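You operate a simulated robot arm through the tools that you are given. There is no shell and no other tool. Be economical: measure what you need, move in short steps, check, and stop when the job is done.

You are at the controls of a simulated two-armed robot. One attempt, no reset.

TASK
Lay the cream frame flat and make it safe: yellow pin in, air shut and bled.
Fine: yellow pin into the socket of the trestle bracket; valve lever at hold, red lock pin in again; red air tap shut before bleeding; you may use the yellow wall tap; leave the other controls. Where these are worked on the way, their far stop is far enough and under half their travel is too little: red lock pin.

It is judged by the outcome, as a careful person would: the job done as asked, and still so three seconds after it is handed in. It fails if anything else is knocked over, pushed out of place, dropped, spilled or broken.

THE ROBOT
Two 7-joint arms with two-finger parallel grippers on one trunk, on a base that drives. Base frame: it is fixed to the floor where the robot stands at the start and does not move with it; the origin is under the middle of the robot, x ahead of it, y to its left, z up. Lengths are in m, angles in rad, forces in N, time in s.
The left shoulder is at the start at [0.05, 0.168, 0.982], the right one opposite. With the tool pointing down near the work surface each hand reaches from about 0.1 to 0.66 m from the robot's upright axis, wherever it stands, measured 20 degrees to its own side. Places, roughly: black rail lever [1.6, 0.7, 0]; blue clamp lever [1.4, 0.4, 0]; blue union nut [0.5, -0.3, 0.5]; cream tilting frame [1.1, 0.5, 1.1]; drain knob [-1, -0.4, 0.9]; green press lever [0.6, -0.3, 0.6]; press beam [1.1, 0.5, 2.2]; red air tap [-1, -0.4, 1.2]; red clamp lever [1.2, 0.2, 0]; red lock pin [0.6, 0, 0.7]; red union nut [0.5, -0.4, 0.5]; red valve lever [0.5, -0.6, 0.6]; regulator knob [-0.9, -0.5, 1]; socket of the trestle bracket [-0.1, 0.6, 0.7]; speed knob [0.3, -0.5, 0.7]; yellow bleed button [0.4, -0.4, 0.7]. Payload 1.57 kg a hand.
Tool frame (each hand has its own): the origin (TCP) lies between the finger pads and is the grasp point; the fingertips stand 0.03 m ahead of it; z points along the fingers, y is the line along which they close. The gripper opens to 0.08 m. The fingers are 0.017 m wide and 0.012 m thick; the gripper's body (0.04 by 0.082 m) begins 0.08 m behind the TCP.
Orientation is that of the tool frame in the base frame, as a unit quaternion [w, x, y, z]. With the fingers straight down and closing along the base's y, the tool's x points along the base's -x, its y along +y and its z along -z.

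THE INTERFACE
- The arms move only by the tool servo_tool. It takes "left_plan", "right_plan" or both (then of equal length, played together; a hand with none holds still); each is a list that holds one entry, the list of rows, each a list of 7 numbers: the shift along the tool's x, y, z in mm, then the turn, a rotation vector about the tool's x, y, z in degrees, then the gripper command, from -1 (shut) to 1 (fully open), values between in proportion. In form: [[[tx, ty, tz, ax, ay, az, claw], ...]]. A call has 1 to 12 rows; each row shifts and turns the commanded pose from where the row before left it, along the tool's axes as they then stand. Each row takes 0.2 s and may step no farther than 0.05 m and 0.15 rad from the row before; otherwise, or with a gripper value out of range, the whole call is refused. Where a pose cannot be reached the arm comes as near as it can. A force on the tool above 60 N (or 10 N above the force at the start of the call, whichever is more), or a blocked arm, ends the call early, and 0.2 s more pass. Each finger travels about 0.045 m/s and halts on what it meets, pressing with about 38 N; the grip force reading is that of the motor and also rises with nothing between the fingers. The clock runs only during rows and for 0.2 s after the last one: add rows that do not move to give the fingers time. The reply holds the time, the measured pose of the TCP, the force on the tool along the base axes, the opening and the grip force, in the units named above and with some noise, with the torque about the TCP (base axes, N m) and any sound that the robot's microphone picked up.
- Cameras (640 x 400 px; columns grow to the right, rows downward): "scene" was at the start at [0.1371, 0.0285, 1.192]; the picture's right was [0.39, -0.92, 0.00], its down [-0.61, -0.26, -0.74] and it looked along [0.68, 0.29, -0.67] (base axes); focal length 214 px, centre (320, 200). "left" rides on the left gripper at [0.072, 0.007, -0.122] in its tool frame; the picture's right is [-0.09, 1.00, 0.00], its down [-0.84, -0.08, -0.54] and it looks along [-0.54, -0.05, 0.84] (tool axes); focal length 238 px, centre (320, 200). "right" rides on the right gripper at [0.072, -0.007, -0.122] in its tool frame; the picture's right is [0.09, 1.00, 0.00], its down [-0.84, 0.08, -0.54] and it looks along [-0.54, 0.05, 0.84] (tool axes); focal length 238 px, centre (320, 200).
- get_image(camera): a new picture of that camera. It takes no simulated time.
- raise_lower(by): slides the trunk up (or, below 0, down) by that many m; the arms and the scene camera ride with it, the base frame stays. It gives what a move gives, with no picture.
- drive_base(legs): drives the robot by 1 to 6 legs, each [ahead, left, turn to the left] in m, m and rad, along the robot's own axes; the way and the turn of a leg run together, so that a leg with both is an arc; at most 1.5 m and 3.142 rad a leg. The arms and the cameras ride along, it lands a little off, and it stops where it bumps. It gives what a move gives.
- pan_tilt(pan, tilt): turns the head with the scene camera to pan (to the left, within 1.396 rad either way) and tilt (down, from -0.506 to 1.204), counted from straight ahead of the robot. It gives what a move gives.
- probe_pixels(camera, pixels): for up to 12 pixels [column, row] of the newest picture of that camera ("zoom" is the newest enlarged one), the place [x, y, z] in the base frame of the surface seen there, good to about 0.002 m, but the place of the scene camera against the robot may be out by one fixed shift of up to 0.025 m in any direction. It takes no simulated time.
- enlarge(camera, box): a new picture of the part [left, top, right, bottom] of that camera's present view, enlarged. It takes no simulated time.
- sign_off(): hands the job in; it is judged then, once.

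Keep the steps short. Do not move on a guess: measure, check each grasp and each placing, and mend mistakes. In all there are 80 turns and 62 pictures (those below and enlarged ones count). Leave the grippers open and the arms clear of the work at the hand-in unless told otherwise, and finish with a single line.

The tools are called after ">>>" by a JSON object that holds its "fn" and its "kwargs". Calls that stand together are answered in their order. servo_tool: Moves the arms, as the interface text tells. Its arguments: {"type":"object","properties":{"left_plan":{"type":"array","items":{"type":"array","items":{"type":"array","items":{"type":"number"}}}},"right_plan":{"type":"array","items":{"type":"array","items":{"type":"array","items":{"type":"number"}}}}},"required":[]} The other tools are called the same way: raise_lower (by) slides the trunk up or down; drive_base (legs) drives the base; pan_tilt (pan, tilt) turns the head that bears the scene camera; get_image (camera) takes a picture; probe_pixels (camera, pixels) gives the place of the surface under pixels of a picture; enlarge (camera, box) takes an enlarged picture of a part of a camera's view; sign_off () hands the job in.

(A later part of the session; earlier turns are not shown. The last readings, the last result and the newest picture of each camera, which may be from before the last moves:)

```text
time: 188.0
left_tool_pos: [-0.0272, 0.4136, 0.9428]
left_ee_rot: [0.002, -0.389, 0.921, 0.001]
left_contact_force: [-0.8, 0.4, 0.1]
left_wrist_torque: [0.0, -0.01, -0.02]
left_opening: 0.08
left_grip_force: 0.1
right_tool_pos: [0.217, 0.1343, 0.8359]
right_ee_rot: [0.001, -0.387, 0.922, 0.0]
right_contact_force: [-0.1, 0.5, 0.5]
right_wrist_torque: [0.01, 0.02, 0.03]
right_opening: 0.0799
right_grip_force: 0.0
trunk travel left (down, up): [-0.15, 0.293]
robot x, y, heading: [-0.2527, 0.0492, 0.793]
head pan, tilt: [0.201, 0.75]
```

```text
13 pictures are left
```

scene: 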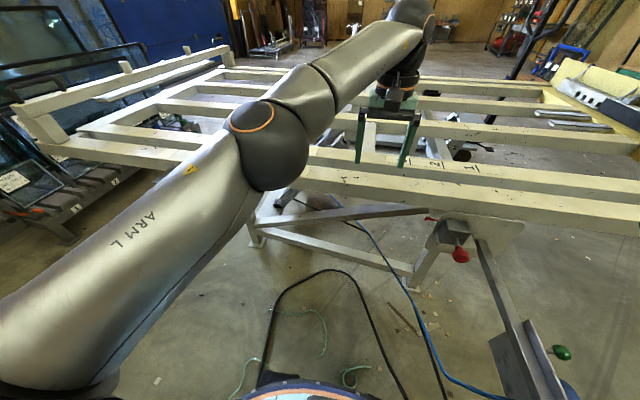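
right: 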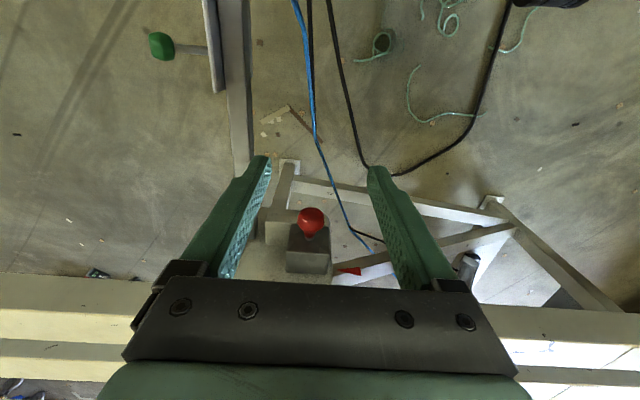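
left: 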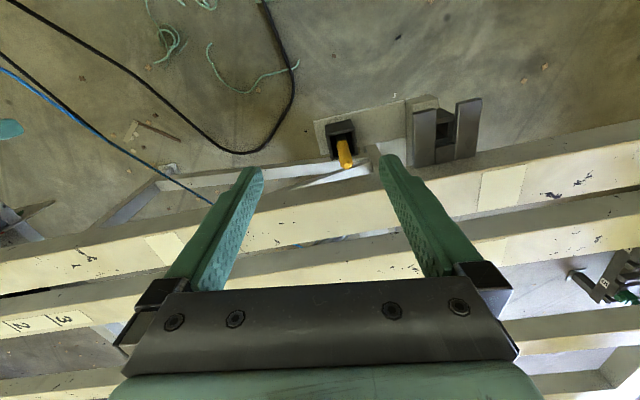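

Now I zoom on the pin and the socket with the frame's fork around it.

>>> {"fn": "enlarge", "kwargs": {"camera": "left", "box": [300, 80, 500, 200]}}

>>> {"fn": "probe_pixels", "kwargs": {"camera": "zoom", "pixels": [[153, 275], [145, 240], [130, 215], [140, 190], [450, 170], [470, 150], [430, 150], [490, 190], [440, 205], [390, 110], [560, 70], [460, 180]]}}

```text
3.20 times, centred on (400, 140) of left
```

zoom: 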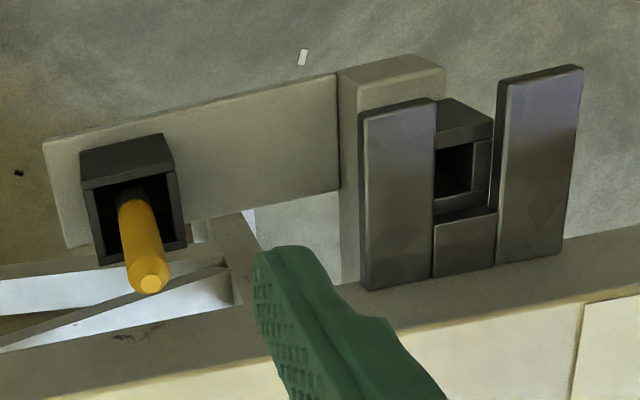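

```text
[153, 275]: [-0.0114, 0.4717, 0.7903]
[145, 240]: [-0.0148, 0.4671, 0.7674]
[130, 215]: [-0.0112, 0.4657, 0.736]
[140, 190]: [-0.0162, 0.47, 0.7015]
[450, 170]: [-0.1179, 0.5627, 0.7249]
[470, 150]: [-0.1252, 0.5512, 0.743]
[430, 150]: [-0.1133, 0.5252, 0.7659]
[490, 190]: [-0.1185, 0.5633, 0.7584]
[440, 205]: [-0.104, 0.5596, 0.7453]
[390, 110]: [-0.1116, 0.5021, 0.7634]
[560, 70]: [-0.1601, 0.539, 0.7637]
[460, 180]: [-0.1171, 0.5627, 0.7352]
```

Pin axis is about (-0.0105,0.473), top z 0.792. I yaw 8° so the fingers close across the fork line, move over the pin, and descend to grip its top 35 mm.

>>> {"fn": "servo_tool", "kwargs": {"left_plan": [[[0, 0, 0, 0, 0, -8, 1], [-29, 11, 0, 0, 0, 0, 1], [-29, 10.5, 0, 0, 0, 0, 1], [0, 0, 40, 0, 0, 0, 1], [0, 0, 40, 0, 0, 0, 1], [0, 0, 40, 0, 0, 0, 1], [0, 0, 37, 0, 0, 0, 1], [0, 0, 0, 0, 0, 0, 1]]]}}

>>> {"fn": "get_image", "kwargs": {"camera": "left"}}

```text
time: 189.8
left_tool_pos: [-0.0066, 0.4729, 0.7822]
left_ee_rot: [0.002, -0.452, 0.892, 0.001]
left_contact_force: [0.4, 0.0, -0.2]
left_wrist_torque: [-0.01, 0.0, -0.02]
left_opening: 0.0802
left_grip_force: 0.1
right_tool_pos: [0.2172, 0.1346, 0.837]
right_ee_rot: [0.001, -0.388, 0.922, 0.0]
right_contact_force: [0.5, -0.1, -0.2]
right_wrist_torque: [0.0, 0.0, 0.02]
right_opening: 0.0799
right_grip_force: 0.0
trunk travel left (down, up): [-0.15, 0.293]
robot x, y, heading: [-0.2507, 0.049, 0.8]
head pan, tilt: [0.201, 0.75]
```

```text
11 pictures are left
```

left: 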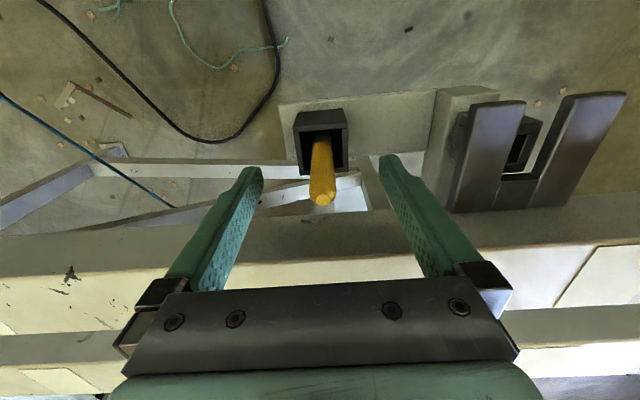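

The pin is between the fingers. I probe its tip and the socket rim, and close on the pin.

>>> {"fn": "probe_pixels", "kwargs": {"camera": "left", "pixels": [[322, 198], [320, 180], [511, 160], [537, 125], [530, 121], [524, 172], [515, 177], [541, 128], [518, 150], [500, 150], [560, 150], [462, 150]]}}

>>> {"fn": "servo_tool", "kwargs": {"left_plan": [[[0, 0, 0, 0, 0, 0, 0], [0, 0, 0, 0, 0, 0, -0.4], [0, 0, 0, 0, 0, 0, -0.8], [0, 0, 0, 0, 0, 0, -1], [0, 0, 0, 0, 0, 0, -1], [0, 0, 0, 0, 0, 0, -1], [0, 0, 0, 0, 0, 0, -1]]]}}

```text
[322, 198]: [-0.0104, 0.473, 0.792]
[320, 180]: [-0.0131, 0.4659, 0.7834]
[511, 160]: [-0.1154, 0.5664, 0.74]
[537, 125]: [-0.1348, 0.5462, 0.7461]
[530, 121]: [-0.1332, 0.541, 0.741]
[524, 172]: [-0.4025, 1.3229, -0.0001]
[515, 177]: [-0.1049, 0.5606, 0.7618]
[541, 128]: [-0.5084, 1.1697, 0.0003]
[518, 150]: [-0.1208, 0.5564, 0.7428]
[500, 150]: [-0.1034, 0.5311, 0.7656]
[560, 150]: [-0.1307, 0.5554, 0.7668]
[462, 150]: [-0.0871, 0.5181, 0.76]
```

```text
time: 191.4
left_tool_pos: [-0.0083, 0.4703, 0.784]
left_ee_rot: [0.001, -0.453, 0.892, 0.0]
left_contact_force: [-0.5, -0.1, 1.4]
left_wrist_torque: [0.04, 0.04, -0.03]
left_opening: 0.0155
left_grip_force: 31.0
right_tool_pos: [0.2173, 0.1343, 0.8368]
right_ee_rot: [0.001, -0.387, 0.922, 0.0]
right_contact_force: [0.2, -0.7, 1.1]
right_wrist_torque: [-0.01, -0.03, 0.0]
right_opening: 0.0801
right_grip_force: 0.0
trunk travel left (down, up): [-0.15, 0.293]
robot x, y, heading: [-0.2526, 0.0484, 0.801]
head pan, tilt: [0.201, 0.75]
```

Pin gripped (15.5 mm). I lift 140 mm and look at it and the socket.

>>> {"fn": "servo_tool", "kwargs": {"left_plan": [[[0, 0, -25, 0, 0, 0, -1], [0, 0, -35, 0, 0, 0, -1], [0, 0, -40, 0, 0, 0, -1], [0, 0, -40, 0, 0, 0, -1], [30, 20, 0, 0, 0, 0, -1], [30, 20, 0, 0, 0, 0, -1], [0, 20, 0, 0, 0, 0, -1]]]}}

>>> {"fn": "get_image", "kwargs": {"camera": "left"}}

```text
time: 193.0
left_tool_pos: [-0.0918, 0.4596, 0.9241]
left_ee_rot: [0.002, -0.453, 0.892, -0.001]
left_contact_force: [-0.5, 0.6, -2.7]
left_wrist_torque: [-0.03, -0.03, 0.01]
left_opening: 0.0163
left_grip_force: 31.0
right_tool_pos: [0.2173, 0.1351, 0.8373]
right_ee_rot: [0.0, -0.387, 0.922, 0.0]
right_contact_force: [-0.7, 0.5, 0.7]
right_wrist_torque: [-0.01, 0.0, 0.0]
right_opening: 0.0801
right_grip_force: 0.0
trunk travel left (down, up): [-0.15, 0.293]
robot x, y, heading: [-0.2535, 0.0521, 0.799]
head pan, tilt: [0.201, 0.75]
```

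```text
10 pictures are left
```

left: 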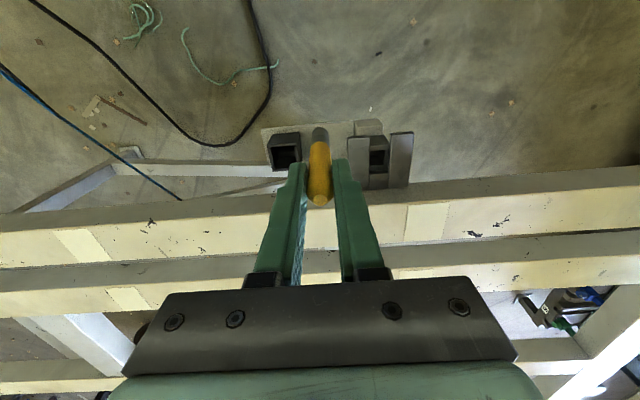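

The pin's grey lower end is at (320,132), the socket hole near (380,158). I probe both.

>>> {"fn": "probe_pixels", "kwargs": {"camera": "left", "pixels": [[320, 129], [320, 138], [320, 150], [378, 142], [378, 148], [378, 154], [378, 160], [378, 166], [378, 172], [370, 157], [384, 157], [388, 157]]}}

>>> {"fn": "enlarge", "kwargs": {"camera": "left", "box": [340, 115, 420, 195]}}

```text
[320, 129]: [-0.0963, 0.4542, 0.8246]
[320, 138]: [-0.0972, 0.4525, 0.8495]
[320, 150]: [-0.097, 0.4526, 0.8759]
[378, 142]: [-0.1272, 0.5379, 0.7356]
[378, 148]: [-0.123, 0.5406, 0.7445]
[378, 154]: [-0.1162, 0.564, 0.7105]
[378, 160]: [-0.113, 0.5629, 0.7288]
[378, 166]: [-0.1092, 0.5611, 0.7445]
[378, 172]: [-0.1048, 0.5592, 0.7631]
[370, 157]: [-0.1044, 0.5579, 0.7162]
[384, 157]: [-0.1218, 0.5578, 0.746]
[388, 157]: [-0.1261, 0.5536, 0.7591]
```

```text
5.00 times, centred on (380, 155) of left
```

zoom: 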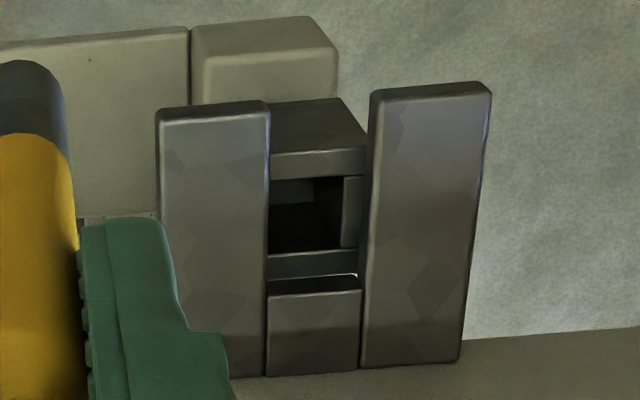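

I probe the socket's rim strips on the zoom: far (310,164), near (310,265), right (352,215), left edge (262,215).

>>> {"fn": "probe_pixels", "kwargs": {"camera": "zoom", "pixels": [[300, 155], [300, 164], [300, 174], [300, 256], [300, 265], [300, 275], [348, 215], [354, 215], [360, 235], [264, 215], [320, 300], [30, 80]]}}

```text
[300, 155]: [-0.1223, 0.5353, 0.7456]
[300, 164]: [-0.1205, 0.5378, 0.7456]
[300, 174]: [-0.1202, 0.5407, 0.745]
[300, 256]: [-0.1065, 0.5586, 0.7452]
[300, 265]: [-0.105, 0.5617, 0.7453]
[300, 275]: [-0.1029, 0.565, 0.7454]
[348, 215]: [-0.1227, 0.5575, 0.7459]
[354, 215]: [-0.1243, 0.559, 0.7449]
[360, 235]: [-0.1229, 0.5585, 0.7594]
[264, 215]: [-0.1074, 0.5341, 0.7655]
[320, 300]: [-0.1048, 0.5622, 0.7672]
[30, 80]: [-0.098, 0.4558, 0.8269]
```

Hole centre works out at (-0.1135,0.5505), rim z 0.745, about 21 mm wide; pin axis matches the TCP, its lower end 0.102 below it. I move over the hole, staying above the fork.

>>> {"fn": "servo_tool", "kwargs": {"left_plan": [[[-20.3, 23.7, 0, 0, 0, 0, -1], [-20.3, 23.7, 0, 0, 0, 0, -1], [-20, 23.7, 0, 0, 0, 0, -1], [0, 0, 20, 0, 0, 0, -1], [0, 0, 20, 0, 0, 0, -1], [0, 0, 0, 0, 0, 0, -1]]]}}

```text
time: 194.4
left_tool_pos: [-0.1137, 0.5526, 0.8849]
left_ee_rot: [0.001, -0.452, 0.892, 0.0]
left_contact_force: [-0.2, -0.3, -1.9]
left_wrist_torque: [0.03, -0.01, -0.02]
left_opening: 0.0156
left_grip_force: 31.2
right_tool_pos: [0.2169, 0.1355, 0.837]
right_ee_rot: [0.0, -0.387, 0.922, 0.0]
right_contact_force: [0.1, 0.4, 0.8]
right_wrist_torque: [-0.03, 0.02, -0.01]
right_opening: 0.08
right_grip_force: 0.1
trunk travel left (down, up): [-0.15, 0.293]
robot x, y, heading: [-0.2522, 0.0512, 0.794]
head pan, tilt: [0.201, 0.75]
```

Bottom of the pin is about 16 mm above the fork. I check the alignment in a zoom.

>>> {"fn": "enlarge", "kwargs": {"camera": "left", "box": [260, 70, 380, 190]}}

>>> {"fn": "probe_pixels", "kwargs": {"camera": "zoom", "pixels": [[320, 120], [320, 140], [320, 160], [300, 110], [340, 110], [320, 200], [320, 100]]}}

```text
3.33 times, centred on (320, 130) of left
```

zoom: 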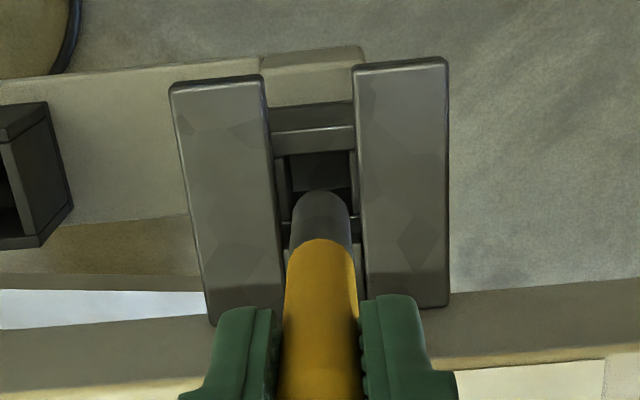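

```text
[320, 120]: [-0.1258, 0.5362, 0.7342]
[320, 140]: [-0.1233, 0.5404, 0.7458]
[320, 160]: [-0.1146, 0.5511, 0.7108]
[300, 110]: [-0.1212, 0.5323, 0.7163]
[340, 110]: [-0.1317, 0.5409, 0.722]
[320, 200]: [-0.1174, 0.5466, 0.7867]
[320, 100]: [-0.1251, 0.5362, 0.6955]
```

The pin is centred across the fork but about 2–3 mm too far along it. I correct 2.3 mm and lower it gently.

>>> {"fn": "servo_tool", "kwargs": {"left_plan": [[[2.3, 0, 0, 0, 0, 0, -1], [0, 0, 15, 0, 0, 0, -1], [0, 0, 15, 0, 0, 0, -1], [0, 0, 8, 0, 0, 0, -1], [0, 0, 8, 0, 0, 0, -1], [0, 0, 8, 0, 0, 0, -1], [0, 0, 0, 0, 0, 0, -1]]]}}

```text
time: 196.0
left_tool_pos: [-0.1128, 0.5486, 0.8346]
left_ee_rot: [0.006, -0.453, 0.892, 0.001]
left_contact_force: [0.4, 5.5, 27.9]
left_wrist_torque: [0.26, 0.14, -0.02]
left_opening: 0.016
left_grip_force: 32.1
right_tool_pos: [0.216, 0.1342, 0.8371]
right_ee_rot: [0.002, -0.387, 0.922, 0.0]
right_contact_force: [0.5, -0.6, -0.5]
right_wrist_torque: [0.01, 0.02, 0.02]
right_opening: 0.0799
right_grip_force: 0.0
trunk travel left (down, up): [-0.15, 0.293]
robot x, y, heading: [-0.2527, 0.0538, 0.795]
head pan, tilt: [0.201, 0.75]
```

There is 28 N upward at z 0.835. I ease up 3 mm and look.

>>> {"fn": "servo_tool", "kwargs": {"left_plan": [[[0, 0, -3, 0, 0, 0, -1], [0, 0, 0, 0, 0, 0, -1]]]}}

>>> {"fn": "enlarge", "kwargs": {"camera": "left", "box": [270, 80, 370, 180]}}

>>> {"fn": "probe_pixels", "kwargs": {"camera": "zoom", "pixels": [[320, 160], [320, 180], [320, 200], [320, 220], [320, 250], [320, 290], [300, 200], [340, 200]]}}

```text
time: 196.6
left_tool_pos: [-0.1133, 0.5485, 0.8343]
left_ee_rot: [0.003, -0.453, 0.892, 0.001]
left_contact_force: [2.6, 6.0, 15.6]
left_wrist_torque: [0.56, -0.2, 0.02]
left_opening: 0.0159
left_grip_force: 31.1
right_tool_pos: [0.2169, 0.1332, 0.8358]
right_ee_rot: [0.001, -0.387, 0.922, 0.0]
right_contact_force: [-0.6, 0.9, -0.1]
right_wrist_torque: [0.03, 0.01, -0.02]
right_opening: 0.0802
right_grip_force: 0.0
trunk travel left (down, up): [-0.15, 0.293]
robot x, y, heading: [-0.2537, 0.0536, 0.796]
head pan, tilt: [0.201, 0.75]
```

```text
4.00 times, centred on (320, 130) of left
```

zoom: 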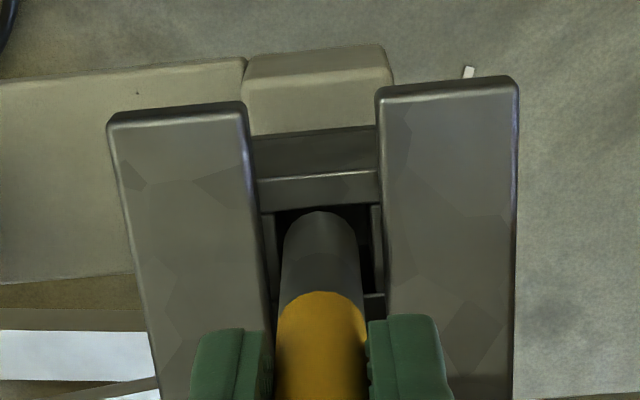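

```text
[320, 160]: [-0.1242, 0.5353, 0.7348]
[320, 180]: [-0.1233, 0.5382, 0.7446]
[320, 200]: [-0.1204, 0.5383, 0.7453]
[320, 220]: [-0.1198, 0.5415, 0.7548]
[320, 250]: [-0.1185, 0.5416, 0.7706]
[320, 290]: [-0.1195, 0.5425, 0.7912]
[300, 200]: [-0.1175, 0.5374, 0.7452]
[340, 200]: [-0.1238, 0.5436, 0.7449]
```

The pin slid up in the grip and rests on the far rim; the side force pushes it +1–2 mm toward the near side. I lift 3 mm, shift 1.6 mm that way and try gently.

>>> {"fn": "servo_tool", "kwargs": {"left_plan": [[[0, 0, -3, 0, 0, 0, -1], [-1.6, 0.5, 0, 0, 0, 0, -1], [0, 0, 4, 0, 0, 0, -1], [0, 0, 4, 0, 0, 0, -1], [0, 0, 4, 0, 0, 0, -1], [0, 0, 0, 0, 0, 0, -1]]]}}

```text
time: 198.0
left_tool_pos: [-0.1122, 0.5491, 0.8287]
left_ee_rot: [0.006, -0.453, 0.892, 0.002]
left_contact_force: [0.2, 8.1, 27.0]
left_wrist_torque: [0.37, 0.04, -0.03]
left_opening: 0.0159
left_grip_force: 31.9
right_tool_pos: [0.2168, 0.1344, 0.8377]
right_ee_rot: [0.001, -0.386, 0.922, 0.0]
right_contact_force: [-0.1, 0.4, 0.7]
right_wrist_torque: [0.0, 0.03, -0.01]
right_opening: 0.0802
right_grip_force: 0.1
trunk travel left (down, up): [-0.15, 0.293]
robot x, y, heading: [-0.253, 0.0511, 0.798]
head pan, tilt: [0.201, 0.75]
```

Still on the rim; the side force now points +a and toward tool +y. I shift 1.5 mm each that way and retry with a smaller press.

>>> {"fn": "servo_tool", "kwargs": {"left_plan": [[[0, 0, -7, 0, 0, 0, -1], [-1.5, 1.5, 0, 0, 0, 0, -1], [0, 0, 4, 0, 0, 0, -1], [0, 0, 4, 0, 0, 0, -1], [0, 0, 4, 0, 0, 0, -1], [0, 0, 0, 0, 0, 0, -1]]]}}

```text
time: 199.4
left_tool_pos: [-0.1132, 0.5526, 0.8244]
left_ee_rot: [0.006, -0.453, 0.892, 0.0]
left_contact_force: [-0.2, 4.9, 25.4]
left_wrist_torque: [0.12, 0.12, -0.05]
left_opening: 0.0158
left_grip_force: 31.6
right_tool_pos: [0.2166, 0.134, 0.8367]
right_ee_rot: [0.001, -0.387, 0.922, 0.0]
right_contact_force: [0.0, -0.4, -0.3]
right_wrist_torque: [-0.04, -0.01, 0.02]
right_opening: 0.0801
right_grip_force: 0.1
trunk travel left (down, up): [-0.15, 0.293]
robot x, y, heading: [-0.2565, 0.0505, 0.787]
head pan, tilt: [0.201, 0.75]
```

I look again to see where the pin stands.

>>> {"fn": "enlarge", "kwargs": {"camera": "left", "box": [270, 80, 370, 180]}}

>>> {"fn": "probe_pixels", "kwargs": {"camera": "zoom", "pixels": [[320, 195], [320, 205], [320, 215], [320, 225], [320, 240], [320, 290], [265, 230], [370, 240], [378, 240], [320, 310], [290, 240], [350, 240]]}}

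```text
4.00 times, centred on (320, 130) of left
```

zoom: 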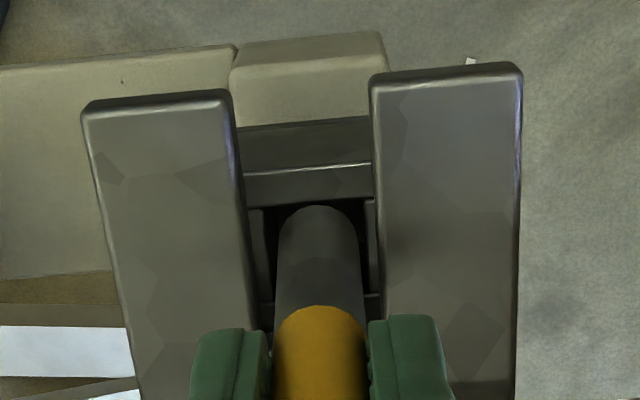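

```text
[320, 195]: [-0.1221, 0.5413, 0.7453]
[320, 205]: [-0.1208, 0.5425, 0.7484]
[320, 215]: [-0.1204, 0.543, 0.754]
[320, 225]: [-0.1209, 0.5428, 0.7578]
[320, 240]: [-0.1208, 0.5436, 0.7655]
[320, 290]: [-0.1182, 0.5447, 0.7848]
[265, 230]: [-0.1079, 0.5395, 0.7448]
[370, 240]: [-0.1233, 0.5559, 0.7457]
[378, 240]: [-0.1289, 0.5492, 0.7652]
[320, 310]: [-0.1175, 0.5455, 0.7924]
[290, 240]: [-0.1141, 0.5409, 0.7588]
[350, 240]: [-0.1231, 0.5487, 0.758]
```

The pin has tilted about 5° in the grip (lower end toward the far rim). I lift clear, rotate the hand −5° about its y to set it upright over the hole centre (a≈0.378), and lower again in small steps.

>>> {"fn": "servo_tool", "kwargs": {"left_plan": [[[0, 0, -10, 0, 0, 0, -1], [0, 0, 0, 0, -5, 0, -1], [4.5, 0, 0, 0, 0, 0, -1], [0, 0, 5, 0, 0, 0, -1], [0, 0, 4, 0, 0, 0, -1], [0, 0, 3, 0, 0, 0, -1], [0, 0, 3, 0, 0, 0, -1], [0, 0, 0, 0, 0, 0, -1]]]}}

```text
time: 201.2
left_tool_pos: [-0.1139, 0.5504, 0.8158]
left_ee_rot: [0.044, -0.452, 0.891, 0.02]
left_contact_force: [-2.4, 5.4, 24.4]
left_wrist_torque: [0.15, 0.27, -0.04]
left_opening: 0.0161
left_grip_force: 31.8
right_tool_pos: [0.2166, 0.1326, 0.8363]
right_ee_rot: [0.001, -0.388, 0.922, 0.0]
right_contact_force: [0.4, -0.2, -0.5]
right_wrist_torque: [-0.02, -0.04, 0.01]
right_opening: 0.08
right_grip_force: 0.1
trunk travel left (down, up): [-0.15, 0.293]
robot x, y, heading: [-0.2516, 0.0483, 0.799]
head pan, tilt: [0.201, 0.75]
```

Contact again at 24 N with side force toward tool +y. I lift 4 mm, shift 1.2 mm that way and make a small search circle with light pressure.

>>> {"fn": "servo_tool", "kwargs": {"left_plan": [[[0, 0, -5, 0, 0, 0, -1], [0, 1.2, 0, 0, 0, 0, -1], [0, 0, 4, 0, 0, 0, -1], [-1.2, 0, 1, 0, 0, 0, -1], [0, 1, 1, 0, 0, 0, -1], [2.4, 0, 0, 0, 0, 0, -1], [0, -1, 1, 0, 0, 0, -1], [-1.2, 0, 1, 0, 0, 0, -1], [0, 0, 0, 0, 0, 0, -1]]]}}

>>> {"fn": "enlarge", "kwargs": {"camera": "left", "box": [270, 80, 370, 180]}}

>>> {"fn": "probe_pixels", "kwargs": {"camera": "zoom", "pixels": [[320, 190], [320, 200], [320, 210], [320, 220], [320, 240], [320, 270], [320, 300], [320, 320], [295, 240], [345, 240]]}}

```text
time: 203.2
left_tool_pos: [-0.1154, 0.5506, 0.8152]
left_ee_rot: [0.044, -0.453, 0.89, 0.022]
left_contact_force: [-2.6, 6.8, 25.3]
left_wrist_torque: [0.25, 0.29, -0.04]
left_opening: 0.0162
left_grip_force: 31.5
right_tool_pos: [0.2173, 0.1335, 0.8362]
right_ee_rot: [0.001, -0.386, 0.922, 0.0]
right_contact_force: [-0.5, -0.2, 0.4]
right_wrist_torque: [0.04, -0.01, 0.02]
right_opening: 0.08
right_grip_force: 0.1
trunk travel left (down, up): [-0.15, 0.293]
robot x, y, heading: [-0.2527, 0.0525, 0.791]
head pan, tilt: [0.201, 0.75]
```

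```text
4.00 times, centred on (320, 130) of left
```

zoom: 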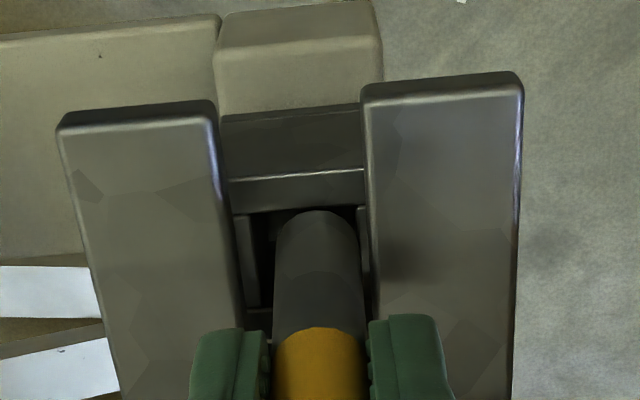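

```text
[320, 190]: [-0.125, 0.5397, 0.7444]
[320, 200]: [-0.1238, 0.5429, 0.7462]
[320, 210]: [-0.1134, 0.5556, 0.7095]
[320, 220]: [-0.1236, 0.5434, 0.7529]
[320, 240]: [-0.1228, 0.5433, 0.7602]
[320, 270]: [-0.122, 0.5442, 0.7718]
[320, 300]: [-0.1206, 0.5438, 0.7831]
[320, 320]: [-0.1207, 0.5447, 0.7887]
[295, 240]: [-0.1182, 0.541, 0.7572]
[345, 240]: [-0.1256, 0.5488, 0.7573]
```

Now it is clear: the pin touches the right rim, with a gap at left, and its foot is ~3 mm too near the far rim, still tilted ~4°. I lift 10 mm, rotate −4°, shift −2.7 mm in y and +1.5 in x, then lower.

>>> {"fn": "servo_tool", "kwargs": {"left_plan": [[[0, 0, -11, 0, 0, 0, -1], [0, 0, 0, 0, -4, 0, -1], [1.5, -2.7, 0, 0, 0, 0, -1], [0, 0, 0, 0, 0, 0, -1], [0, 0, 4, 0, 0, 0, -1], [0, 0, 4, 0, 0, 0, -1], [0, 0, 3, 0, 0, 0, -1], [0, 0, 0, 0, 0, 0, -1]]]}}

```text
time: 205.0
left_tool_pos: [-0.1141, 0.5488, 0.8113]
left_ee_rot: [0.07, -0.451, 0.889, 0.036]
left_contact_force: [-0.9, -0.2, -2.0]
left_wrist_torque: [0.02, -0.01, -0.01]
left_opening: 0.016
left_grip_force: 31.4
right_tool_pos: [0.2175, 0.1346, 0.8367]
right_ee_rot: [0.0, -0.386, 0.922, 0.0]
right_contact_force: [0.4, 0.1, -0.8]
right_wrist_torque: [0.01, 0.0, -0.03]
right_opening: 0.0798
right_grip_force: 0.0
trunk travel left (down, up): [-0.15, 0.293]
robot x, y, heading: [-0.2547, 0.0531, 0.793]
head pan, tilt: [0.201, 0.75]
```

No contact force now at a lower height: it's entering. I lower 12 mm more.

>>> {"fn": "servo_tool", "kwargs": {"left_plan": [[[0, 0, 4, 0, 0, 0, -1], [0, 0, 4, 0, 0, 0, -1], [0, 0, 4, 0, 0, 0, -1], [0, 0, 0, 0, 0, 0, -1]]]}}

```text
time: 206.0
left_tool_pos: [-0.112, 0.5503, 0.7981]
left_ee_rot: [0.071, -0.451, 0.889, 0.035]
left_contact_force: [-0.3, -1.2, -2.0]
left_wrist_torque: [-0.09, 0.04, -0.01]
left_opening: 0.0163
left_grip_force: 31.7
right_tool_pos: [0.2184, 0.1343, 0.8362]
right_ee_rot: [0.0, -0.387, 0.922, 0.0]
right_contact_force: [-0.7, 0.2, -0.2]
right_wrist_torque: [0.02, 0.0, -0.01]
right_opening: 0.08
right_grip_force: 0.0
trunk travel left (down, up): [-0.15, 0.293]
robot x, y, heading: [-0.2532, 0.0519, 0.796]
head pan, tilt: [0.201, 0.75]
```

It slid in about 14 mm with no resistance; fingertips are at the fork's top. I open slightly and let it drop, then fully, and lift away.

>>> {"fn": "servo_tool", "kwargs": {"left_plan": [[[0, 0, 0, 0, 0, 0, -0.4], [0, 0, 0, 0, 0, 0, -0.4], [0, 0, 0, 0, 0, 0, 0.2], [0, 0, 0, 0, 0, 0, 0.6], [0, 0, 0, 0, 0, 0, 0.6], [0, 0, -40, 0, 0, 0, 0.6], [0, 0, -40, 0, 9, 0, 0.6], [0, 0, -40, 0, 0, 0, 0.6]]]}}

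>>> {"fn": "get_image", "kwargs": {"camera": "left"}}

```text
refused: row 7 steps farther than a row can; nothing moved
```

```text
4 pictures are left
```

left: 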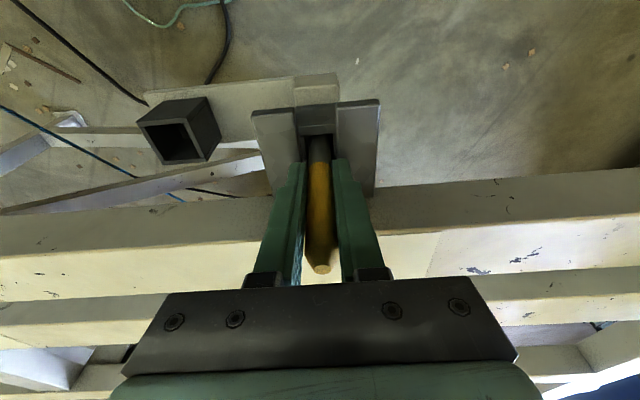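

Refused for 9° (>0.15 rad). Only 4 pictures remain, so I go without one: release and lift with a smaller turn.

>>> {"fn": "servo_tool", "kwargs": {"left_plan": [[[0, 0, 0, 0, 0, 0, -0.4], [0, 0, 0, 0, 0, 0, -0.4], [0, 0, 0, 0, 0, 0, 0.2], [0, 0, 0, 0, 0, 0, 0.6], [0, 0, 0, 0, 0, 0, 0.6], [0, 0, -40, 0, 0, 0, 0.6], [0, 0, -40, 0, 0, 0, 0.6], [0, 0, -40, 0, 4.5, 0, 0.6], [0, 0, -20, 0, 4.5, 0, 0.6]]]}}

```text
time: 208.0
left_tool_pos: [-0.1258, 0.5342, 0.9375]
left_ee_rot: [0.001, -0.452, 0.892, -0.001]
left_contact_force: [0.2, -0.5, -0.1]
left_wrist_torque: [-0.01, -0.03, 0.01]
left_opening: 0.064
left_grip_force: 0.0
right_tool_pos: [0.2178, 0.1357, 0.8363]
right_ee_rot: [0.001, -0.387, 0.922, 0.0]
right_contact_force: [-0.5, 0.0, -0.4]
right_wrist_torque: [0.0, -0.01, 0.01]
right_opening: 0.08
right_grip_force: 0.0
trunk travel left (down, up): [-0.15, 0.293]
robot x, y, heading: [-0.2548, 0.0528, 0.795]
head pan, tilt: [0.201, 0.75]
```

I use one picture to check the pin's seating.

>>> {"fn": "get_image", "kwargs": {"camera": "left"}}

```text
3 pictures are left
```

left: 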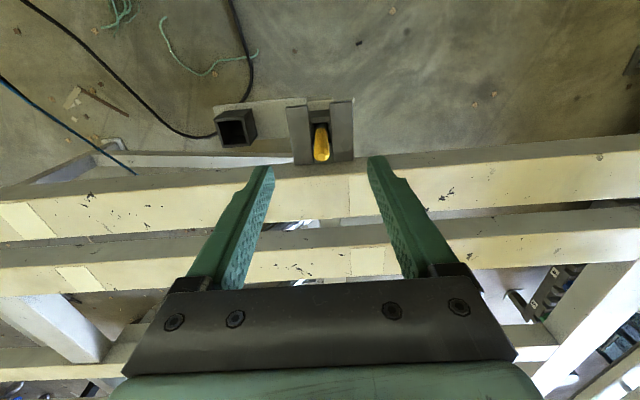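

>>> {"fn": "probe_pixels", "kwargs": {"camera": "left", "pixels": [[321, 157], [321, 150], [321, 140], [321, 130], [321, 126], [237, 130]]}}

```text
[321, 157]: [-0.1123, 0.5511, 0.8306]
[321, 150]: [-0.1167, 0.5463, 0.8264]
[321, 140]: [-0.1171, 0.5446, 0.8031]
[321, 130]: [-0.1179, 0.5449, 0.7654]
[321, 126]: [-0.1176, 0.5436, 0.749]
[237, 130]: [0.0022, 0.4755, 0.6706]
```

The pin stands in the socket, top at z 0.831 (about 24+ mm deep). To be sure it is fully seated I press its top gently with closed fingers.

>>> {"fn": "servo_tool", "kwargs": {"left_plan": [[[-21, 0, 0, 0, 0, 0, -1], [0, 0, 0, 0, 0, 0, -1], [0, 0, 0, 0, 0, 0, -1], [0, 0, 0, 0, 0, 0, -1], [0, 0, 35, 0, 0, 0, -1], [0, 0, 33, 0, 0, 0, -1], [0, 0, 5, 0, 0, 0, -1], [0, 0, 4, 0, 0, 0, -1], [0, 0, 3, 0, 0, 0, -1], [0, 0, 3, 0, 0, 0, -1], [0, 0, 0, 0, 0, 0, -1]]]}}

```text
time: 210.4
left_tool_pos: [-0.1126, 0.5501, 0.8603]
left_ee_rot: [0.006, -0.453, 0.891, 0.001]
left_contact_force: [-2.9, 0.6, 35.7]
left_wrist_torque: [-0.06, 0.17, 0.0]
left_opening: 0.0001
left_grip_force: 21.6
right_tool_pos: [0.2156, 0.1336, 0.8362]
right_ee_rot: [0.002, -0.387, 0.922, 0.002]
right_contact_force: [0.2, 0.0, -0.9]
right_wrist_torque: [0.02, 0.0, -0.01]
right_opening: 0.0799
right_grip_force: 0.1
trunk travel left (down, up): [-0.15, 0.293]
robot x, y, heading: [-0.2528, 0.0495, 0.798]
head pan, tilt: [0.201, 0.75]
```

It holds firm at 36 N: fully seated. I withdraw both hands upward and inward for the drive to the air panel.

>>> {"fn": "servo_tool", "kwargs": {"left_plan": [[[0, 0, -40, 0, 0, 0, -1], [0, 0, -40, 0, 0, 0, 0], [45, 0, 0, 0, 0, 0, 1], [45, 0, 0, 0, 0, 0, 1], [45, 0, 0, 0, 0, 0, 1]]], "right_plan": [[[0, 0, -45, 0, 0, 0, 1], [0, 0, -45, 0, 0, 0, 1], [0, 0, -45, 0, 0, 0, 1], [40, 0, -25, 0, 0, 0, 1], [40, 0, -25, 0, 0, 0, 1]]]}}

```text
time: 211.6
left_tool_pos: [-0.1939, 0.4418, 0.9354]
left_ee_rot: [0.001, -0.453, 0.891, 0.001]
left_contact_force: [0.1, 0.5, -0.2]
left_wrist_torque: [0.01, -0.02, 0.02]
left_opening: 0.0796
left_grip_force: 0.1
right_tool_pos: [0.1605, 0.0771, 1.0212]
right_ee_rot: [-0.001, -0.387, 0.922, 0.0]
right_contact_force: [0.8, -0.9, -0.7]
right_wrist_torque: [0.04, 0.04, 0.0]
right_opening: 0.0802
right_grip_force: 0.0
trunk travel left (down, up): [-0.15, 0.293]
robot x, y, heading: [-0.2529, 0.0532, 0.797]
head pan, tilt: [0.201, 0.75]
```

Now the drive: turn, go round the column as before, and turn to the panel.

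>>> {"fn": "drive_base", "kwargs": {"legs": [[0, 0, -1.608], [0, 0, -1.608], [0.252, -0.617, 0], [0.785, -0.095, 0], [0.598, 0.673, 0], [0, 0, 1.68]]}}

>>> {"fn": "drive_base", "kwargs": {"legs": [[0, 0, 1.675]]}}

```text
time: 227.3
left_tool_pos: [-1.2105, -0.1884, 0.9326]
left_ee_rot: [0.0, 0.901, 0.433, 0.01]
left_contact_force: [0.8, -0.1, -0.2]
left_wrist_torque: [0.03, -0.01, 0.01]
left_opening: 0.0801
left_grip_force: 0.1
right_tool_pos: [-1.541, 0.2127, 1.022]
right_ee_rot: [0.005, 0.938, 0.347, -0.002]
right_contact_force: [-1.2, 0.3, 0.2]
right_wrist_torque: [0.01, -0.04, -0.02]
right_opening: 0.0798
right_grip_force: 0.1
trunk travel left (down, up): [-0.15, 0.293]
robot x, y, heading: [-1.1231, 0.1956, -2.431]
head pan, tilt: [0.201, 0.75]
stopped in leg 4: the robot was blocked; the commanded pose is now the measured one
```

```text
time: 231.7
left_tool_pos: [-0.7279, 0.1443, 0.9269]
left_ee_rot: [-0.014, 0.288, 0.957, 0.004]
left_contact_force: [0.9, -0.2, 0.0]
left_wrist_torque: [0.0, 0.01, 0.01]
left_opening: 0.0804
left_grip_force: 0.1
right_tool_pos: [-1.0953, -0.2208, 1.0202]
right_ee_rot: [0.0, 0.376, 0.927, 0.0]
right_contact_force: [0.2, -1.2, 0.2]
right_wrist_torque: [0.01, -0.01, 0.0]
right_opening: 0.0799
right_grip_force: 0.0
trunk travel left (down, up): [-0.15, 0.293]
robot x, y, heading: [-1.1257, 0.1954, -0.77]
head pan, tilt: [0.201, 0.75]
5 turns are left
```

The left elbow bumped something near the column and stopped the drive; I'm at (-1.126,0.195) and only 5 turns are left. I take a wider path at this heading to the panel, raise the trunk, and look with the right hand's camera with probes where the red handle should appear.

>>> {"fn": "drive_base", "kwargs": {"legs": [[-0.1, -0.578, 0], [0.557, -0.574, 0], [0, 0, 1.71], [0.378, 0.126, 0]]}}

>>> {"fn": "raise_lower", "kwargs": {"by": 0.25}}

>>> {"fn": "get_image", "kwargs": {"camera": "right"}}

>>> {"fn": "probe_pixels", "kwargs": {"camera": "right", "pixels": [[275, 240], [282, 240], [289, 240], [296, 240], [303, 240], [285, 225], [292, 225], [299, 225], [289, 255], [289, 268], [296, 255], [282, 255]]}}

```text
time: 248.8
left_tool_pos: [-1.5212, -0.1769, 0.9269]
left_ee_rot: [-0.013, -0.547, 0.837, -0.008]
left_contact_force: [-0.5, 0.2, -0.4]
left_wrist_torque: [0.01, 0.0, -0.02]
left_opening: 0.0802
left_grip_force: 0.1
right_tool_pos: [-1.097, -0.4756, 1.0203]
right_ee_rot: [0.0, -0.466, 0.885, 0.0]
right_contact_force: [0.2, 0.0, -0.7]
right_wrist_torque: [-0.01, -0.01, 0.0]
right_opening: 0.08
right_grip_force: 0.1
trunk travel left (down, up): [-0.15, 0.293]
robot x, y, heading: [-1.5013, -0.5779, 0.974]
head pan, tilt: [0.201, 0.75]
```

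```text
time: 251.4
left_tool_pos: [-1.5198, -0.1764, 1.1765]
left_ee_rot: [-0.013, -0.548, 0.837, -0.007]
left_contact_force: [-0.7, 0.7, -0.3]
left_wrist_torque: [0.01, -0.01, -0.01]
left_opening: 0.0799
left_grip_force: 0.0
right_tool_pos: [-1.0976, -0.4767, 1.2705]
right_ee_rot: [0.0, -0.467, 0.884, 0.0]
right_contact_force: [0.0, 0.6, 0.9]
right_wrist_torque: [0.01, -0.03, 0.0]
right_opening: 0.0799
right_grip_force: 0.1
trunk travel left (down, up): [-0.4, 0.043]
robot x, y, heading: [-1.503, -0.5791, 0.973]
head pan, tilt: [0.201, 0.75]
```

```text
2 pictures are left
```

right: 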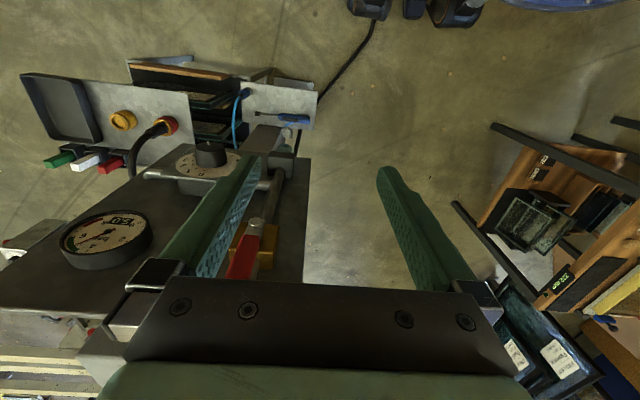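

```text
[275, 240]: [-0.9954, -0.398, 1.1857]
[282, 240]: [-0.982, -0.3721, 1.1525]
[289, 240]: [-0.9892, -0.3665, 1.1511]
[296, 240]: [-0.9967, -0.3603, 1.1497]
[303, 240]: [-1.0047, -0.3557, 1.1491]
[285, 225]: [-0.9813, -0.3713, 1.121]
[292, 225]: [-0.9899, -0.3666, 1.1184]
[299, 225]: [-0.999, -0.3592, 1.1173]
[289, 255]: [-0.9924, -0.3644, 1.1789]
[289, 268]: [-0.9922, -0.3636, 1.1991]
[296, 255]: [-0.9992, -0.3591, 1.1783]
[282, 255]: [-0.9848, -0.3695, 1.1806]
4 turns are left
```

The handle is upright at q≈-0.55 (pixel (243,262)), pivot at (256,228), z≈1.19, as computed. I close the right fingers, go to the handle's left side, sweep it right and down through a quarter turn, retreat to this viewpoint, and take a picture.

>>> {"fn": "servo_tool", "kwargs": {"right_plan": [[[0, 0, 0, 0, 0, 0, -1], [0, 0, 0, 0, 0, 0, -1], [0, 0, 0, 0, 0, 0, -1], [0, 0, 0, 0, 0, 0, -1], [0, 0, 0, 0, 0, 0, -1], [-33.5, -6.9, 0, 0, 0, 0, -1], [-33.5, -6.9, 0, 0, 0, 0, -1], [-33.4, -6.9, 0, 0, 0, 0, -1], [0, 0, 0, 0, 0, 0, -1]]]}}

>>> {"fn": "servo_tool", "kwargs": {"right_plan": [[[0.5, -16, 0, 0, 0, 0, -1], [0.5, -18, -1, 0, 0, 0, -1], [0.5, -17, 5.4, 0, 0, 0, -1], [0.4, -14, 11, 0, 0, 0, -1], [0.2, -7.7, 11, 0, 0, 0, -1], [0, -4.5, 12.5, 0, 0, 0, -1], [0, -0.8, 4.4, 0, 0, 0, -1], [0, 0, 6, 0, 0, 0, -1], [0, 0, 0, 0, 0, 0, -1]]]}}

>>> {"fn": "servo_tool", "kwargs": {"right_plan": [[[0, 0, -45, 0, 0, 0, -1], [45, 0, 0, 0, 0, 0, -1], [45, 0, 0, 0, 0, 0, 0], [20, 30, 0, 0, 0, 0, 1], [0, 40, 0, 0, 0, 0, 1], [0, 0, 0, 0, 0, 0, 1]]]}}

>>> {"fn": "get_image", "kwargs": {"camera": "right"}}

```text
time: 253.4
left_tool_pos: [-1.5202, -0.1764, 1.1765]
left_ee_rot: [-0.014, -0.547, 0.837, -0.008]
left_contact_force: [-0.2, -0.1, -0.4]
left_wrist_torque: [-0.01, -0.01, 0.01]
left_opening: 0.0799
left_grip_force: 0.0
right_tool_pos: [-1.0242, -0.4049, 1.2692]
right_ee_rot: [0.001, -0.468, 0.884, -0.001]
right_contact_force: [0.1, -1.1, 0.5]
right_wrist_torque: [0.0, 0.01, -0.02]
right_opening: 0.0
right_grip_force: 21.2
trunk travel left (down, up): [-0.4, 0.043]
robot x, y, heading: [-1.5008, -0.5773, 0.98]
head pan, tilt: [0.201, 0.75]
```

```text
time: 255.4
left_tool_pos: [-1.5201, -0.1756, 1.1768]
left_ee_rot: [-0.013, -0.547, 0.837, -0.007]
left_contact_force: [-0.8, 0.6, 0.5]
left_wrist_torque: [0.01, 0.0, 0.0]
left_opening: 0.08
left_grip_force: 0.1
right_tool_pos: [-0.9604, -0.45, 1.2206]
right_ee_rot: [0.0, -0.468, 0.884, 0.0]
right_contact_force: [0.1, -0.1, 0.7]
right_wrist_torque: [0.04, 0.01, 0.01]
right_opening: 0.0
right_grip_force: 21.6
trunk travel left (down, up): [-0.4, 0.043]
robot x, y, heading: [-1.504, -0.5774, 0.975]
head pan, tilt: [0.201, 0.75]
```

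```text
time: 256.8
left_tool_pos: [-1.5207, -0.1763, 1.1764]
left_ee_rot: [-0.014, -0.546, 0.837, -0.008]
left_contact_force: [0.7, -0.2, 0.4]
left_wrist_torque: [-0.04, 0.0, 0.01]
left_opening: 0.0797
left_grip_force: 0.0
right_tool_pos: [-1.0782, -0.5012, 1.2663]
right_ee_rot: [-0.001, -0.467, 0.884, 0.001]
right_contact_force: [0.0, -0.7, 0.6]
right_wrist_torque: [-0.03, 0.01, -0.02]
right_opening: 0.08
right_grip_force: 0.0
trunk travel left (down, up): [-0.4, 0.043]
robot x, y, heading: [-1.5015, -0.5763, 0.975]
head pan, tilt: [0.201, 0.75]
```

```text
1 pictures are left
3 turns are left
```

right: 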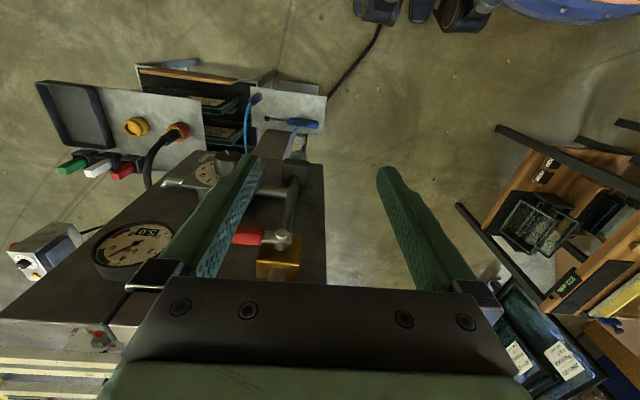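

The red handle now lies across the pipe (pixel (247,237)): the air is shut. I keep the trunk raised for clearance and drive back round to the control box, then lower the trunk with the right hand near the bleed button and close its fingers.

>>> {"fn": "drive_base", "kwargs": {"legs": [[-0.25, 0, 0], [0, 0, -1.745], [-0.41, 0.484, 0], [0.1, 0.578, 0], [0.155, 0.38, 0], [0, 0, 0.87]]}}

>>> {"fn": "drive_base", "kwargs": {"legs": [[0.684, -0.692, 0]]}}

>>> {"fn": "raise_lower", "kwargs": {"by": -0.25}}

>>> {"fn": "servo_tool", "kwargs": {"right_plan": [[[0, 0, 0, 0, 0, 0, -1], [0, 0, 0, 0, 0, 0, -1], [0, 0, 0, 0, 0, 0, -1], [0, 0, 0, 0, 0, 0, -1], [0, 0, 0, 0, 0, 0, -1]]]}}

```text
time: 278.1
left_tool_pos: [-0.4353, 0.6366, 1.1775]
left_ee_rot: [-0.014, -0.136, 0.991, -0.002]
left_contact_force: [0.4, -0.4, 0.8]
left_wrist_torque: [-0.02, 0.0, 0.02]
left_opening: 0.08
left_grip_force: 0.0
right_tool_pos: [-0.4068, 0.0909, 1.2664]
right_ee_rot: [0.0, -0.045, 0.999, 0.001]
right_contact_force: [-0.2, -0.2, 0.4]
right_wrist_torque: [0.0, 0.01, 0.02]
right_opening: 0.08
right_grip_force: 0.1
trunk travel left (down, up): [-0.4, 0.043]
robot x, y, heading: [-0.7339, 0.3667, 0.088]
head pan, tilt: [0.201, 0.75]
```

```text
time: 284.7
left_tool_pos: [0.3118, 0.0083, 1.1771]
left_ee_rot: [-0.015, -0.137, 0.99, -0.002]
left_contact_force: [-0.2, -0.5, -0.5]
left_wrist_torque: [-0.02, 0.02, 0.01]
left_opening: 0.0799
left_grip_force: 0.1
right_tool_pos: [0.341, -0.5405, 1.2662]
right_ee_rot: [0.001, -0.044, 0.999, 0.0]
right_contact_force: [0.2, 0.2, 0.4]
right_wrist_torque: [-0.02, 0.03, 0.02]
right_opening: 0.08
right_grip_force: 0.0
trunk travel left (down, up): [-0.4, 0.043]
robot x, y, heading: [0.0103, -0.2633, 0.088]
head pan, tilt: [0.201, 0.75]
```

```text
time: 287.2
left_tool_pos: [0.3116, 0.0073, 0.9261]
left_ee_rot: [-0.015, -0.137, 0.99, -0.001]
left_contact_force: [0.2, -0.2, 0.2]
left_wrist_torque: [0.0, -0.04, -0.02]
left_opening: 0.0799
left_grip_force: 0.1
right_tool_pos: [0.3404, -0.5406, 1.0168]
right_ee_rot: [0.0, -0.045, 0.999, 0.001]
right_contact_force: [-0.2, 0.7, 0.0]
right_wrist_torque: [-0.02, -0.02, -0.01]
right_opening: 0.0801
right_grip_force: 0.1
trunk travel left (down, up): [-0.15, 0.293]
robot x, y, heading: [0.0176, -0.2631, 0.093]
head pan, tilt: [0.201, 0.75]
```

```text
time: 288.4
left_tool_pos: [0.3109, 0.0065, 0.9268]
left_ee_rot: [-0.015, -0.137, 0.99, 0.0]
left_contact_force: [-0.2, 0.5, -0.7]
left_wrist_torque: [-0.01, 0.01, 0.01]
left_opening: 0.0799
left_grip_force: 0.0
right_tool_pos: [0.3403, -0.5401, 1.0162]
right_ee_rot: [0.0, -0.045, 0.999, 0.0]
right_contact_force: [0.1, -1.0, -0.1]
right_wrist_torque: [0.02, 0.0, -0.01]
right_opening: 0.0
right_grip_force: 14.8
trunk travel left (down, up): [-0.15, 0.293]
robot x, y, heading: [0.0118, -0.2595, 0.093]
head pan, tilt: [0.201, 0.75]
2 turns are left
```

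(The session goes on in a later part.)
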